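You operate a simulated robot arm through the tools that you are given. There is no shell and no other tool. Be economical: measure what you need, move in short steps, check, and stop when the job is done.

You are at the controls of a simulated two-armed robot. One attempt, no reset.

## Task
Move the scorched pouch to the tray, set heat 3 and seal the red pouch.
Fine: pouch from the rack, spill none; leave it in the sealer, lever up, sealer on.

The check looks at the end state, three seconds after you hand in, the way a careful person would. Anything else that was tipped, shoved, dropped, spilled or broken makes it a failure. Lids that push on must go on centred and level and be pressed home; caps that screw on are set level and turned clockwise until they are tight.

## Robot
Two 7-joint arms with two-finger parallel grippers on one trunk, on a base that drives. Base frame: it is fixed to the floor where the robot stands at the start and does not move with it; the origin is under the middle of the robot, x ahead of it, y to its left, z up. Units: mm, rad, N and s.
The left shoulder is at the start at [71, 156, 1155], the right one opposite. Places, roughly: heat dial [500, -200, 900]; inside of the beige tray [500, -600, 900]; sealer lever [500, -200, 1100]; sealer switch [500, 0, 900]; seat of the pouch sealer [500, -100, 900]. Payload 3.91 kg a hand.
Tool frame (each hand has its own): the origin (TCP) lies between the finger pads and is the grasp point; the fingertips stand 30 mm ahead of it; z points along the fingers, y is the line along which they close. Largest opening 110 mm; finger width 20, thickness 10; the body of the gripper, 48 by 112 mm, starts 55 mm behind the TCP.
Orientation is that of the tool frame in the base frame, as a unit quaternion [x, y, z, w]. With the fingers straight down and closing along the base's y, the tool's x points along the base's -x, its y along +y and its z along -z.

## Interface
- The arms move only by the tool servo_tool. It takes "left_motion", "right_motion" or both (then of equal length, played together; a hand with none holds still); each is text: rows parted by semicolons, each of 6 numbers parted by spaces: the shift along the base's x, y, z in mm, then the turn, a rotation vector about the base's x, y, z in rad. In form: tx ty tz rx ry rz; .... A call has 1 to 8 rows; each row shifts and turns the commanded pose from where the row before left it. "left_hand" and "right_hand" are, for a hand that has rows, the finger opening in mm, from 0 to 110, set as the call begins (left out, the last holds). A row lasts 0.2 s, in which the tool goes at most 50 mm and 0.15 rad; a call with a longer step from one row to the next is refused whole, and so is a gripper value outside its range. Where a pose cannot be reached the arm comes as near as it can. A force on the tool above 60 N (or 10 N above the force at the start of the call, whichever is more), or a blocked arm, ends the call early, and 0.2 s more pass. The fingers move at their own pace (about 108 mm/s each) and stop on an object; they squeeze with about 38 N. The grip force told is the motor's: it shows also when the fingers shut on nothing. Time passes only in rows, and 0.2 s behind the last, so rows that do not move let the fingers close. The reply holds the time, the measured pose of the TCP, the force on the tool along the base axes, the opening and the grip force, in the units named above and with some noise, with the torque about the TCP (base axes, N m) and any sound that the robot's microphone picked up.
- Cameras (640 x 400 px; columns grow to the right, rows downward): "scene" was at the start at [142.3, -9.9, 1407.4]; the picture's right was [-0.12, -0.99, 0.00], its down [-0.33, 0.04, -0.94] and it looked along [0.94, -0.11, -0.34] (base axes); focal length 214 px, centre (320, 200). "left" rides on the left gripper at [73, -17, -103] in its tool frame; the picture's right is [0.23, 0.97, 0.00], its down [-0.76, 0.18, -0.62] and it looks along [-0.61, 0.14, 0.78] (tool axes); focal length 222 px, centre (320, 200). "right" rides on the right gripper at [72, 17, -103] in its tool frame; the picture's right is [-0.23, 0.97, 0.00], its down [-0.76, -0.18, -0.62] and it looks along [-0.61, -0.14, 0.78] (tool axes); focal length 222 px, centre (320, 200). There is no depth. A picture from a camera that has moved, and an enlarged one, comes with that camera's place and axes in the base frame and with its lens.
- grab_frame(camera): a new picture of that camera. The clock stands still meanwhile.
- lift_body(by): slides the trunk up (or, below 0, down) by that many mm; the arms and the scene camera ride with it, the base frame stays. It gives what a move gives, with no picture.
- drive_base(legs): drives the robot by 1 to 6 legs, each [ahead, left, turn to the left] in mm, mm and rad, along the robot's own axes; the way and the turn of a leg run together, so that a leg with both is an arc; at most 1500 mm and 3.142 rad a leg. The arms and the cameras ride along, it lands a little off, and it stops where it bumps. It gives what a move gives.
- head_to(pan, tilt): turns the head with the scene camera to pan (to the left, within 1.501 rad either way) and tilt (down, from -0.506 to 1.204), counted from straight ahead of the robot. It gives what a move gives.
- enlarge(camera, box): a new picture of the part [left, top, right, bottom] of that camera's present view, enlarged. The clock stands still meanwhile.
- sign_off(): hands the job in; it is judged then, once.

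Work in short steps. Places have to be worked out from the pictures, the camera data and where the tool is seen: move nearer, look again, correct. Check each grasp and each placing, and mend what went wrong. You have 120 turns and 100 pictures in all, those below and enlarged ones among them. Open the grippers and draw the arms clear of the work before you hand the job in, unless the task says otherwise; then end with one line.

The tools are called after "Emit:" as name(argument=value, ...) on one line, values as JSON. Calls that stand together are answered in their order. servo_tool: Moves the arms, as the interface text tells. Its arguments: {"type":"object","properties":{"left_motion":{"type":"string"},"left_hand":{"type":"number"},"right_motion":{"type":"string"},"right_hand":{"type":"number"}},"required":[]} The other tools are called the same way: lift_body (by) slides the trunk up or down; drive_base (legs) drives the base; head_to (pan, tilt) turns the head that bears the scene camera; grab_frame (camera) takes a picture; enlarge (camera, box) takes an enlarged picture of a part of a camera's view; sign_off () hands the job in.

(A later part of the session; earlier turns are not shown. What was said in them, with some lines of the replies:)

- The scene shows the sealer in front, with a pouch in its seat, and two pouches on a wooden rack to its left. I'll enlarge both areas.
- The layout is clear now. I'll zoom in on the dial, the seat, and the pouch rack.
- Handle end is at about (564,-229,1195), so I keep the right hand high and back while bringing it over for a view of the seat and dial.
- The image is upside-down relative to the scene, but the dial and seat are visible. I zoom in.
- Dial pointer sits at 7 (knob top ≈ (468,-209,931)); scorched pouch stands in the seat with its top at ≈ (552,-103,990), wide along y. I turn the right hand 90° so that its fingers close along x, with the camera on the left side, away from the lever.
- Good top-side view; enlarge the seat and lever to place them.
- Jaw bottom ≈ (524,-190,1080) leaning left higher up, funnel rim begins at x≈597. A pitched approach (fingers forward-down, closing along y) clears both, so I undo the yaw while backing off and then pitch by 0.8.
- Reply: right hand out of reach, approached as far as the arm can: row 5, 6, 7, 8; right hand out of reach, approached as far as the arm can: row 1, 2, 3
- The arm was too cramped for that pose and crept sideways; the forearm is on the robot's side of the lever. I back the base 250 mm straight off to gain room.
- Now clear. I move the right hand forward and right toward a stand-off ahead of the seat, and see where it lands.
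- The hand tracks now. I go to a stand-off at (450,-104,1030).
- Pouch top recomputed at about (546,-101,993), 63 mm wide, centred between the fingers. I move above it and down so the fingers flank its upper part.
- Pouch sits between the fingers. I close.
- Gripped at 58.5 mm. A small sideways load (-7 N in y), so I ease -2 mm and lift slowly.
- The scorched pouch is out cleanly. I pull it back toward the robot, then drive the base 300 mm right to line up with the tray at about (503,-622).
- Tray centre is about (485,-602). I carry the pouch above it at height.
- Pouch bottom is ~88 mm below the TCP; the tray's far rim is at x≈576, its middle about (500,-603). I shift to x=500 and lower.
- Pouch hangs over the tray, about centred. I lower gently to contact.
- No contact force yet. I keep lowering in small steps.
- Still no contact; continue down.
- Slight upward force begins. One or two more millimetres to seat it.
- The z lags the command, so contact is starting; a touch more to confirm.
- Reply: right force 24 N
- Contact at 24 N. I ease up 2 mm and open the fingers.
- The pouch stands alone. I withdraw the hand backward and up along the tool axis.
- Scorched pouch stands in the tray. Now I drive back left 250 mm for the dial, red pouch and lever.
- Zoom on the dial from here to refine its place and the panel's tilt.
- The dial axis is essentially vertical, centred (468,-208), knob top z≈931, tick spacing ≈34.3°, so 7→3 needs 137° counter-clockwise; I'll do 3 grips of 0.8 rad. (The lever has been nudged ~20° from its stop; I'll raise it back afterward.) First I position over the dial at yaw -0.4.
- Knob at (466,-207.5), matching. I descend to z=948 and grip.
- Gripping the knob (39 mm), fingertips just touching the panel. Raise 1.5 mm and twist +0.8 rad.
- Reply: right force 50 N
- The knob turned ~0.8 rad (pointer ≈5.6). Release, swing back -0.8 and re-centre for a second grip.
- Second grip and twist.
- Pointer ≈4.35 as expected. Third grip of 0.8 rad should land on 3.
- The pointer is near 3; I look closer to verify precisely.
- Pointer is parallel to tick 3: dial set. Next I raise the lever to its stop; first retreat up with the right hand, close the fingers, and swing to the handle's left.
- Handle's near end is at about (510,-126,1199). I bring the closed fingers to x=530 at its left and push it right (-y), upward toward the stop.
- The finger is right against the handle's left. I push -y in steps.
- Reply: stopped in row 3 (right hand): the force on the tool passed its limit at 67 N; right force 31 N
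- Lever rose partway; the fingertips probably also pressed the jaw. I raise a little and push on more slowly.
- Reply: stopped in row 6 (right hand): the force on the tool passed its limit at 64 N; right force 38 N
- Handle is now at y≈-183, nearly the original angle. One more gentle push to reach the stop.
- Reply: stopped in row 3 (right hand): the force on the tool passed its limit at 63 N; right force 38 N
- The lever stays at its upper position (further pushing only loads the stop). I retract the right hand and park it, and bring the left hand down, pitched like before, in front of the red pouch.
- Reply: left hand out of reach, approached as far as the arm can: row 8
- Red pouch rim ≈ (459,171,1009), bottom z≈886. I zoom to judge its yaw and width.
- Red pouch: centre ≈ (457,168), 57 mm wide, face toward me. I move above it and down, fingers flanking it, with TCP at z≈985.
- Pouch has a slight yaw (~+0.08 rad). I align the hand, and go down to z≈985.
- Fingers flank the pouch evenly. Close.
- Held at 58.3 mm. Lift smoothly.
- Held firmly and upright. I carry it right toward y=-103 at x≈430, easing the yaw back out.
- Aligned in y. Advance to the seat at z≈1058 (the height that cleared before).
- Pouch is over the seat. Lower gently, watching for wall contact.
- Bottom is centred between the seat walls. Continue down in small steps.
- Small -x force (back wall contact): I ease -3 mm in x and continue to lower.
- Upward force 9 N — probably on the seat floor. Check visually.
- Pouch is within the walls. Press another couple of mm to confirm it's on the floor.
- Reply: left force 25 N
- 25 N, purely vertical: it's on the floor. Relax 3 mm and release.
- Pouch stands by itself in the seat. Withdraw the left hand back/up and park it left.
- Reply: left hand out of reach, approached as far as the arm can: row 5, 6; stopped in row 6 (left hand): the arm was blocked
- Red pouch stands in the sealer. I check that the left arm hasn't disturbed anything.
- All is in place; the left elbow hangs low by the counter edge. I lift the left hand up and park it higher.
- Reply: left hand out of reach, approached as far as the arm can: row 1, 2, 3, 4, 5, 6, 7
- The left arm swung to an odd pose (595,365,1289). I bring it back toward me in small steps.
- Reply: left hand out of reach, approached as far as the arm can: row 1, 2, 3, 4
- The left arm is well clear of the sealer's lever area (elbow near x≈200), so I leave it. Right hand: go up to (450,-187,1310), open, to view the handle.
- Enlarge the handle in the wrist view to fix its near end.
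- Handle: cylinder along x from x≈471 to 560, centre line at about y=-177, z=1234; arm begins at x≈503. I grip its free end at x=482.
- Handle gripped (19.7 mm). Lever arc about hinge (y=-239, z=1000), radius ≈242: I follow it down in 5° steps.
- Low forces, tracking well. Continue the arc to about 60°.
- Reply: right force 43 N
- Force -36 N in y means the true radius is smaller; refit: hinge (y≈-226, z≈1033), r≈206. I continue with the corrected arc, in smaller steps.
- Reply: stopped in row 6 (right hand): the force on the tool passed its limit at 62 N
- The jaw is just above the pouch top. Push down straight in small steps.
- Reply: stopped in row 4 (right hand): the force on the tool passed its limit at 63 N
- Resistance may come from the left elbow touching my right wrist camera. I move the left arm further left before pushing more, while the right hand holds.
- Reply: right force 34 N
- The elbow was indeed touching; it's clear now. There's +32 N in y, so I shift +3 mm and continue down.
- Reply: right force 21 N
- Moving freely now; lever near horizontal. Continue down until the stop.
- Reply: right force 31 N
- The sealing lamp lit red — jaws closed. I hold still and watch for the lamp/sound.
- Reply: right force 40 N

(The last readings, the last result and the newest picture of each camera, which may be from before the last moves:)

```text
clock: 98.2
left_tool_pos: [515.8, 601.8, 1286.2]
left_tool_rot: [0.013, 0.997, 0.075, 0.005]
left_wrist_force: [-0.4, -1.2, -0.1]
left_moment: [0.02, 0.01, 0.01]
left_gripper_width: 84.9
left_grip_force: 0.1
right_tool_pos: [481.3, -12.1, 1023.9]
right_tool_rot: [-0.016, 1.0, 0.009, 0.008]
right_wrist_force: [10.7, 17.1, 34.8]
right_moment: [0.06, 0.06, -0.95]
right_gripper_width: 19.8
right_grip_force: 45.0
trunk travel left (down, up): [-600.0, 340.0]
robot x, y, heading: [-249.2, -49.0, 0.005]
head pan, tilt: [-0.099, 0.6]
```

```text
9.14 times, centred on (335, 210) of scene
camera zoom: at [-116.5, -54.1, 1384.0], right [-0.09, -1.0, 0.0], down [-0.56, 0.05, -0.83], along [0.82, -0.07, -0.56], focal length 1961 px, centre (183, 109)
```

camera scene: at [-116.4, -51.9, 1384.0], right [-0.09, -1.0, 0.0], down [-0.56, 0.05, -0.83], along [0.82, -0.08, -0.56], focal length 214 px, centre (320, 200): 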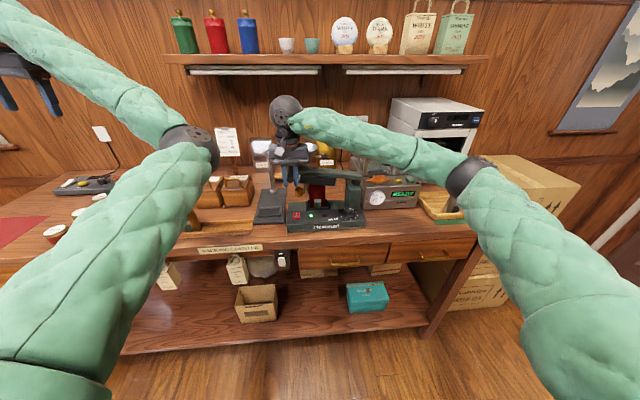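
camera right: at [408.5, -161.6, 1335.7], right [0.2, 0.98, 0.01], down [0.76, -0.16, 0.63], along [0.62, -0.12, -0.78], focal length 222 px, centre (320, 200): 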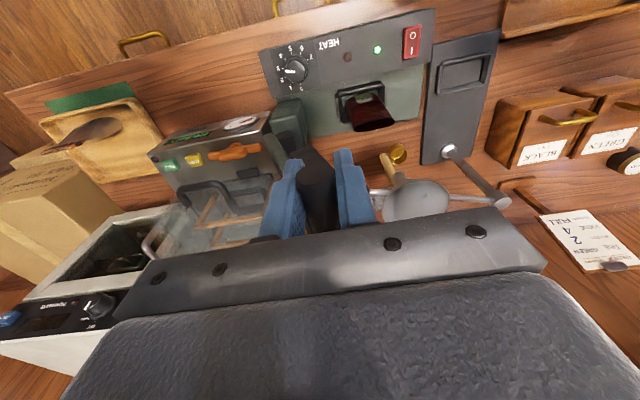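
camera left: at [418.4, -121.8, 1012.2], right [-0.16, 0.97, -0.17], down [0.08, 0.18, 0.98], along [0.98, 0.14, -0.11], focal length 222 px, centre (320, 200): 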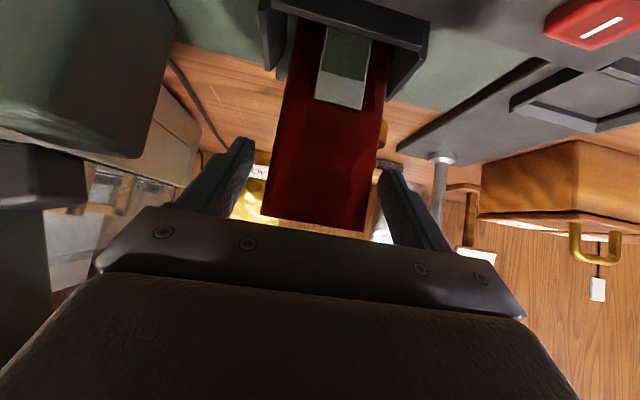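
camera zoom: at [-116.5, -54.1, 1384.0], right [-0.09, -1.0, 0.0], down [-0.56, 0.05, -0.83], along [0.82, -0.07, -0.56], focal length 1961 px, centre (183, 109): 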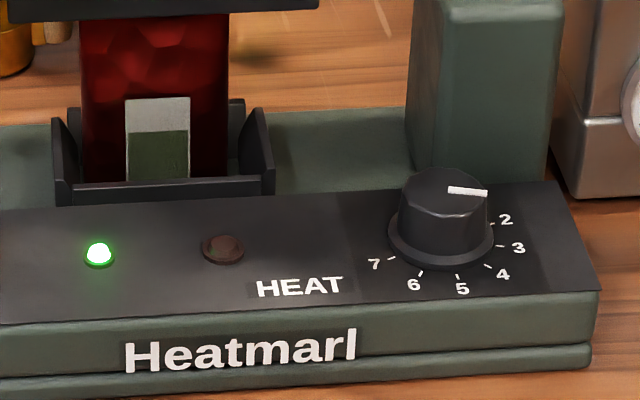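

The lamp has gone out — the cycle is done and still clamped. Now raise the lever back along the measured arc.

Emit:
servo_tool(right_motion="0 0 8 0 0 0;0 0 11 0 0 0;0 -1 10 0 0 0;0 -1 10 0 0 0;0 -3 10 0 0 0;0 -3 10 0 0 0")

Emit:
enlarge(camera="scene", box=[270, 110, 390, 230])

```text
clock: 99.6
left_tool_pos: [516.3, 598.2, 1287.4]
left_tool_rot: [0.013, 0.997, 0.076, 0.005]
left_wrist_force: [-0.2, -0.1, -0.6]
left_moment: [0.02, -0.03, -0.01]
left_gripper_width: 84.7
left_grip_force: 0.1
right_tool_pos: [482.2, -21.7, 1082.8]
right_tool_rot: [-0.014, 1.0, 0.008, 0.007]
right_wrist_force: [-18.4, -12.5, -5.0]
right_moment: [0.14, 0.03, -0.97]
right_gripper_width: 19.9
right_grip_force: 45.3
trunk travel left (down, up): [-600.0, 340.0]
robot x, y, heading: [-252.1, -48.8, 0.007]
head pan, tilt: [-0.099, 0.6]
```

```text
3.33 times, centred on (330, 170) of scene
camera zoom: at [-116.6, -57.1, 1383.9], right [-0.09, -1.0, 0.0], down [-0.56, 0.05, -0.83], along [0.82, -0.07, -0.56], focal length 715 px, centre (287, 300)
```

zoom: 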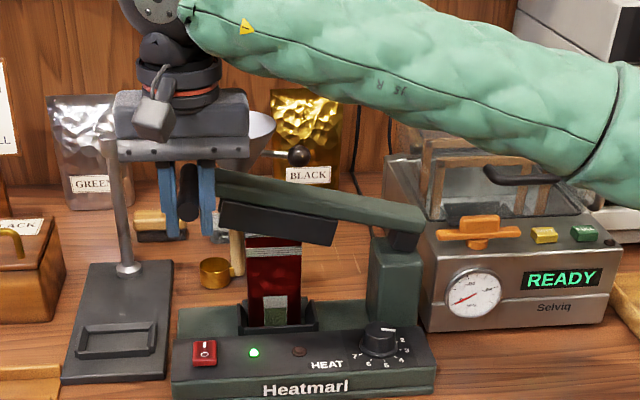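

The seal band is visible on the red pouch. Continue raising along the arc.

Emit:
servo_tool(right_motion="0 -7 22 0 0 0;0 -10 22 0 0 0;0 -13 21 0 0 0;0 -16 20 0 0 0;0 -18 17 0 0 0")

Emit:
servo_tool(right_motion="0 -20 15 0 0 0;0 -20 12 0 0 0;0 -20 8 0 0 0;0 -20 6 0 0 0")

```text
clock: 100.8
left_tool_pos: [515.7, 600.3, 1286.9]
left_tool_rot: [0.011, 0.997, 0.076, 0.005]
left_wrist_force: [0.0, -0.6, 0.7]
left_moment: [-0.02, -0.01, -0.03]
left_gripper_width: 85.1
left_grip_force: 0.0
right_tool_pos: [484.5, -84.8, 1187.0]
right_tool_rot: [-0.015, 1.0, 0.01, 0.007]
right_wrist_force: [2.8, 2.0, 1.9]
right_moment: [0.01, -0.88, -1.11]
right_gripper_width: 19.9
right_grip_force: 45.1
trunk travel left (down, up): [-600.0, 340.0]
robot x, y, heading: [-251.7, -48.7, 0.013]
head pan, tilt: [-0.099, 0.6]
```

```text
clock: 101.8
left_tool_pos: [514.2, 600.2, 1287.3]
left_tool_rot: [0.012, 0.997, 0.075, 0.006]
left_wrist_force: [0.3, -0.5, -0.3]
left_moment: [0.01, 0.0, 0.01]
left_gripper_width: 85.1
left_grip_force: 0.1
right_tool_pos: [483.5, -163.7, 1229.6]
right_tool_rot: [-0.015, 1.0, 0.009, 0.009]
right_wrist_force: [1.5, 12.6, 34.5]
right_moment: [-0.03, -0.1, -0.91]
right_gripper_width: 19.8
right_grip_force: 44.8
trunk travel left (down, up): [-600.0, 340.0]
robot x, y, heading: [-253.0, -49.3, 0.007]
head pan, tilt: [-0.099, 0.6]
```

Near the top; force says the handle wants higher. Continue with more z until the stop.

Emit:
servo_tool(right_motion="0 -3 4 0 0 0;0 -6 3 0 0 0;0 -6 2 0 0 0;0 -6 1 0 0 0;0 -6 1 0 0 0;0 -6 0 0 0 0")

Emit:
enlarge(camera="scene", box=[270, 70, 400, 230])

```text
clock: 103.0
left_tool_pos: [514.4, 605.1, 1285.8]
left_tool_rot: [0.01, 0.997, 0.075, 0.004]
left_wrist_force: [-0.4, 0.5, 0.5]
left_moment: [0.08, -0.01, 0.02]
left_gripper_width: 84.9
left_grip_force: 0.1
right_tool_pos: [483.9, -179.1, 1233.0]
right_tool_rot: [-0.022, 1.0, 0.009, 0.006]
right_wrist_force: [0.6, 34.9, -4.0]
right_moment: [-0.09, -0.71, -1.0]
right_gripper_width: 20.2
right_grip_force: 44.5
trunk travel left (down, up): [-600.0, 340.0]
robot x, y, heading: [-253.6, -49.2, 0.015]
head pan, tilt: [-0.099, 0.6]
stopped in row 6 (right hand): the force on the tool passed its limit at 66 N (the readings are from after the stop); the commanded pose is now the measured one
```

```text
2.50 times, centred on (335, 150) of scene
camera zoom: at [-114.5, -52.7, 1383.9], right [-0.09, -1.0, 0.0], down [-0.56, 0.05, -0.82], along [0.82, -0.07, -0.57], focal length 536 px, centre (282, 325)
```

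zoom: 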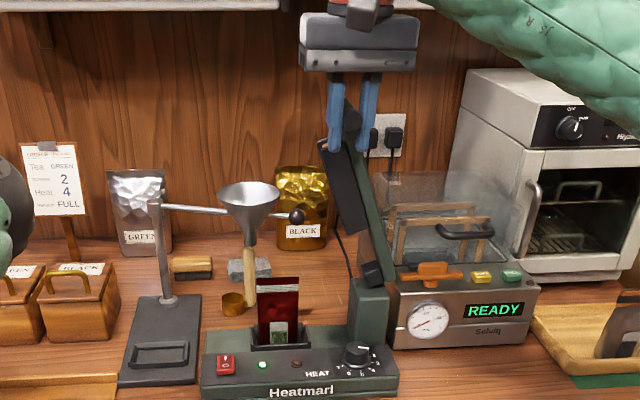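

Lever is at its upper stop (hard resistance at y=-179). Release the handle and withdraw up.

Emit:
servo_tool(right_motion="0 2 0 0 0 0;0 0 0 0 0 0;0 0 0 0 0 0", right_hand=60)

Emit:
servo_tool(right_motion="0 0 20 0 0 0;0 0 35 0 0 0;0 0 35 0 0 0;-45 0 0 0 0 0;-40 -20 0 0 0 0;-20 -40 0 0 0 0;0 -48 0 0 0 0;0 -48 0 0 0 0")

Emit:
grab_frame(camera="scene")

Emit:
enlarge(camera="scene", box=[275, 90, 395, 230])

```text
clock: 103.8
left_tool_pos: [515.4, 602.4, 1287.2]
left_tool_rot: [0.011, 0.997, 0.077, 0.005]
left_wrist_force: [0.5, 0.1, -0.2]
left_moment: [0.01, 0.02, 0.05]
left_gripper_width: 85.0
left_grip_force: 0.1
right_tool_pos: [482.8, -183.8, 1234.2]
right_tool_rot: [-0.019, 1.0, 0.009, 0.005]
right_wrist_force: [0.0, 0.1, -0.6]
right_moment: [0.02, -0.01, -0.01]
right_gripper_width: 60.1
right_grip_force: 0.0
trunk travel left (down, up): [-600.0, 340.0]
robot x, y, heading: [-252.9, -49.9, 0.012]
head pan, tilt: [-0.099, 0.6]
```

```text
clock: 105.6
left_tool_pos: [513.8, 602.2, 1288.4]
left_tool_rot: [0.011, 0.997, 0.076, 0.007]
left_wrist_force: [-0.3, 0.4, 1.2]
left_moment: [0.01, -0.03, -0.02]
left_gripper_width: 85.2
left_grip_force: 0.1
right_tool_pos: [378.1, -340.3, 1322.1]
right_tool_rot: [-0.019, 1.0, 0.01, 0.006]
right_wrist_force: [-0.4, -0.7, 0.6]
right_moment: [-0.01, -0.01, 0.01]
right_gripper_width: 60.1
right_grip_force: 0.1
trunk travel left (down, up): [-600.0, 340.0]
robot x, y, heading: [-253.8, -50.8, 0.012]
head pan, tilt: [-0.099, 0.6]
```

```text
7 pictures are left
camera scene: at [-116.2, -56.4, 1384.0], right [-0.09, -1.0, 0.0], down [-0.56, 0.05, -0.83], along [0.82, -0.07, -0.56], focal length 214 px, centre (320, 200)
```

scene: 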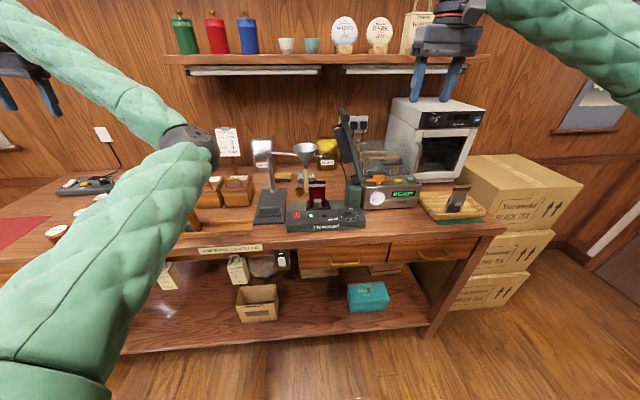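

```text
2.86 times, centred on (335, 160) of scene
camera zoom: at [-116.2, -56.4, 1384.0], right [-0.09, -1.0, 0.0], down [-0.56, 0.05, -0.83], along [0.82, -0.07, -0.56], focal length 613 px, centre (277, 314)
```

zoom: 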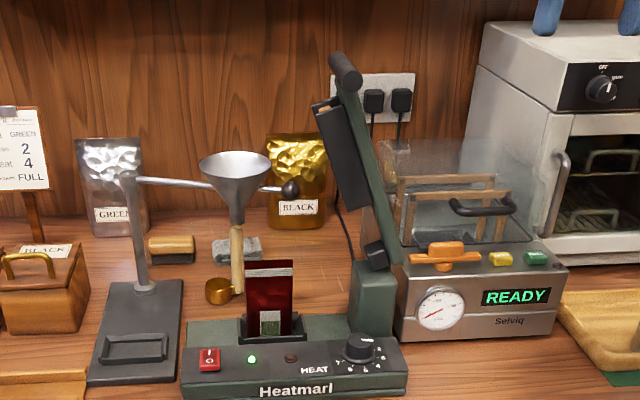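

Everything in order: lever up, green light on, pouch sealed. I back off the base and check the orange pouch and rack area.

Emit:
drive_base(legs=[[-250, 0, 0]])

Emit:
grab_frame(camera="scene")

Emit:
grab_frame(camera="left")

```text
clock: 107.3
left_tool_pos: [334.3, 593.0, 1287.5]
left_tool_rot: [0.014, 0.997, 0.077, 0.006]
left_wrist_force: [0.6, 0.1, -0.4]
left_moment: [0.03, 0.04, -0.02]
left_gripper_width: 85.2
left_grip_force: 0.2
right_tool_pos: [190.5, -350.2, 1324.0]
right_tool_rot: [-0.016, 1.0, 0.01, 0.007]
right_wrist_force: [0.1, 0.0, 0.2]
right_moment: [0.0, 0.06, 0.03]
right_gripper_width: 59.9
right_grip_force: 0.0
trunk travel left (down, up): [-600.0, 340.0]
robot x, y, heading: [-437.3, -55.1, 0.008]
head pan, tilt: [-0.099, 0.6]
stopped in leg 1: the robot was blocked; the commanded pose is now the measured one
```

```text
5 pictures are left
camera scene: at [-298.8, -60.3, 1383.9], right [-0.09, -1.0, 0.0], down [-0.56, 0.05, -0.82], along [0.82, -0.08, -0.57], focal length 214 px, centre (320, 200)
```

scene: 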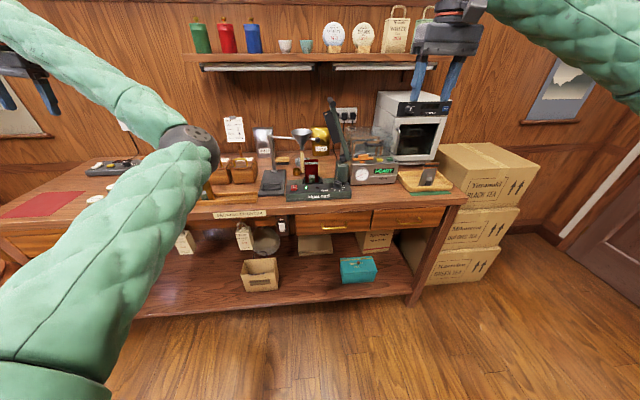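

```text
4 pictures are left
camera left: at [261.4, 562.0, 1387.5], right [-0.2, 0.97, 0.15], down [0.76, 0.06, 0.65], along [0.62, 0.24, -0.75], focal length 222 px, centre (320, 200)
```

left: 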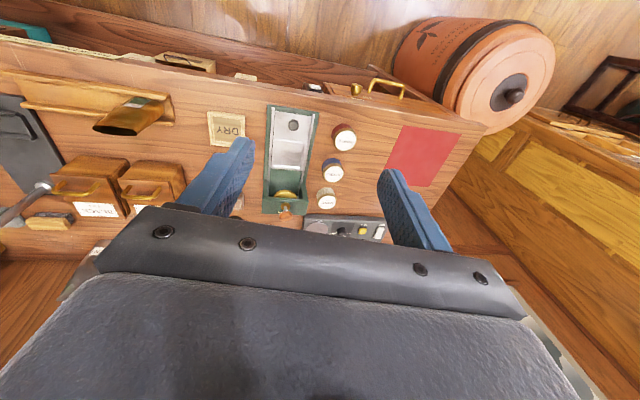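

Orange pouch stands in its rack. The base bumped something behind; I ease forward 60 mm and look to the side.

Emit:
drive_base(legs=[[60, 0, 0]])

Emit:
head_to(pan=-1.5, tilt=0.9)

Emit:
grab_frame(camera="scene")

Emit:
head_to(pan=1.5, tilt=0.9)

Emit:
grab_frame(camera="scene")

```text
clock: 108.3
left_tool_pos: [392.5, 593.0, 1289.3]
left_tool_rot: [0.014, 0.997, 0.075, 0.007]
left_wrist_force: [0.2, -1.4, 0.4]
left_moment: [-0.01, 0.02, -0.01]
left_gripper_width: 84.9
left_grip_force: 0.1
right_tool_pos: [248.6, -347.8, 1326.1]
right_tool_rot: [-0.016, 1.0, 0.01, 0.007]
right_wrist_force: [-0.1, 0.3, -0.1]
right_moment: [0.02, 0.01, -0.03]
right_gripper_width: 59.9
right_grip_force: 0.0
trunk travel left (down, up): [-600.0, 340.0]
robot x, y, heading: [-375.9, -52.4, 0.006]
head pan, tilt: [-0.099, 0.6]
```

```text
clock: 109.9
left_tool_pos: [393.3, 594.2, 1288.5]
left_tool_rot: [0.014, 0.997, 0.075, 0.005]
left_wrist_force: [0.3, -0.7, -0.2]
left_moment: [0.01, 0.0, -0.01]
left_gripper_width: 85.3
left_grip_force: 0.1
right_tool_pos: [249.6, -348.5, 1325.9]
right_tool_rot: [-0.016, 1.0, 0.01, 0.008]
right_wrist_force: [-0.1, 0.0, -0.4]
right_moment: [-0.01, -0.03, 0.04]
right_gripper_width: 60.1
right_grip_force: 0.1
trunk travel left (down, up): [-600.0, 340.0]
robot x, y, heading: [-382.9, -56.2, 0.005]
head pan, tilt: [-1.499, 0.901]
```

```text
3 pictures are left
camera scene: at [-322.1, -126.6, 1359.1], right [-1.0, -0.08, 0.0], down [-0.06, 0.78, -0.62], along [0.05, -0.62, -0.78], focal length 214 px, centre (320, 200)
```

scene: 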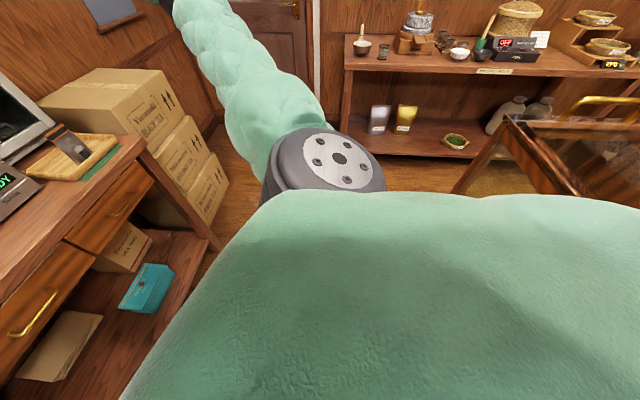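

```text
clock: 112.5
left_tool_pos: [393.1, 593.6, 1288.6]
left_tool_rot: [0.013, 0.997, 0.076, 0.006]
left_wrist_force: [0.6, 0.2, 0.6]
left_moment: [-0.01, 0.01, -0.02]
left_gripper_width: 85.1
left_grip_force: 0.0
right_tool_pos: [248.8, -349.5, 1324.7]
right_tool_rot: [-0.017, 1.0, 0.01, 0.007]
right_wrist_force: [-0.7, -0.1, 0.2]
right_moment: [-0.02, -0.06, -0.01]
right_gripper_width: 60.1
right_grip_force: 0.1
trunk travel left (down, up): [-600.0, 340.0]
robot x, y, heading: [-378.0, -51.5, 0.006]
head pan, tilt: [1.499, 0.901]
```

```text
2 pictures are left
camera scene: at [-323.0, 24.1, 1359.1], right [1.0, -0.07, 0.0], down [-0.05, -0.78, -0.62], along [0.04, 0.62, -0.78], focal length 214 px, centre (320, 200)
```

scene: 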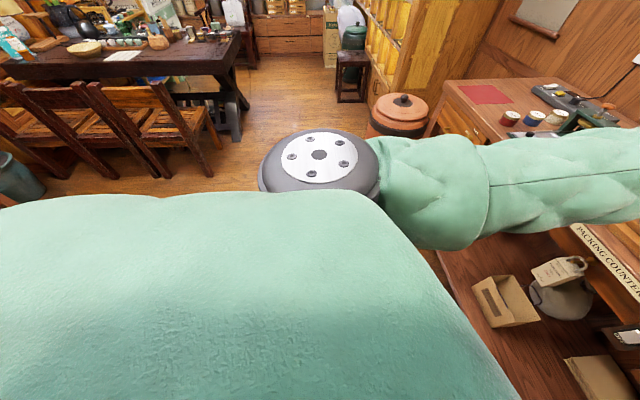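

The object behind is a standing case or table and it still looks upright. The pouch is sealed, the lever is up, the sealer is on, and both arms are clear, so I hand in.

Emit:
sign_off()

```text
The job is handed in.
```

I moved the scorched pouch to the tray, set the heat to 3, and sealed the red pouch. It is still in the sealer with the lever up and the sealer on. I saw no spill. While backing off at the end, the base bumped something behind the robot; from the side views nothing looked tipped, but I could not see directly behind.
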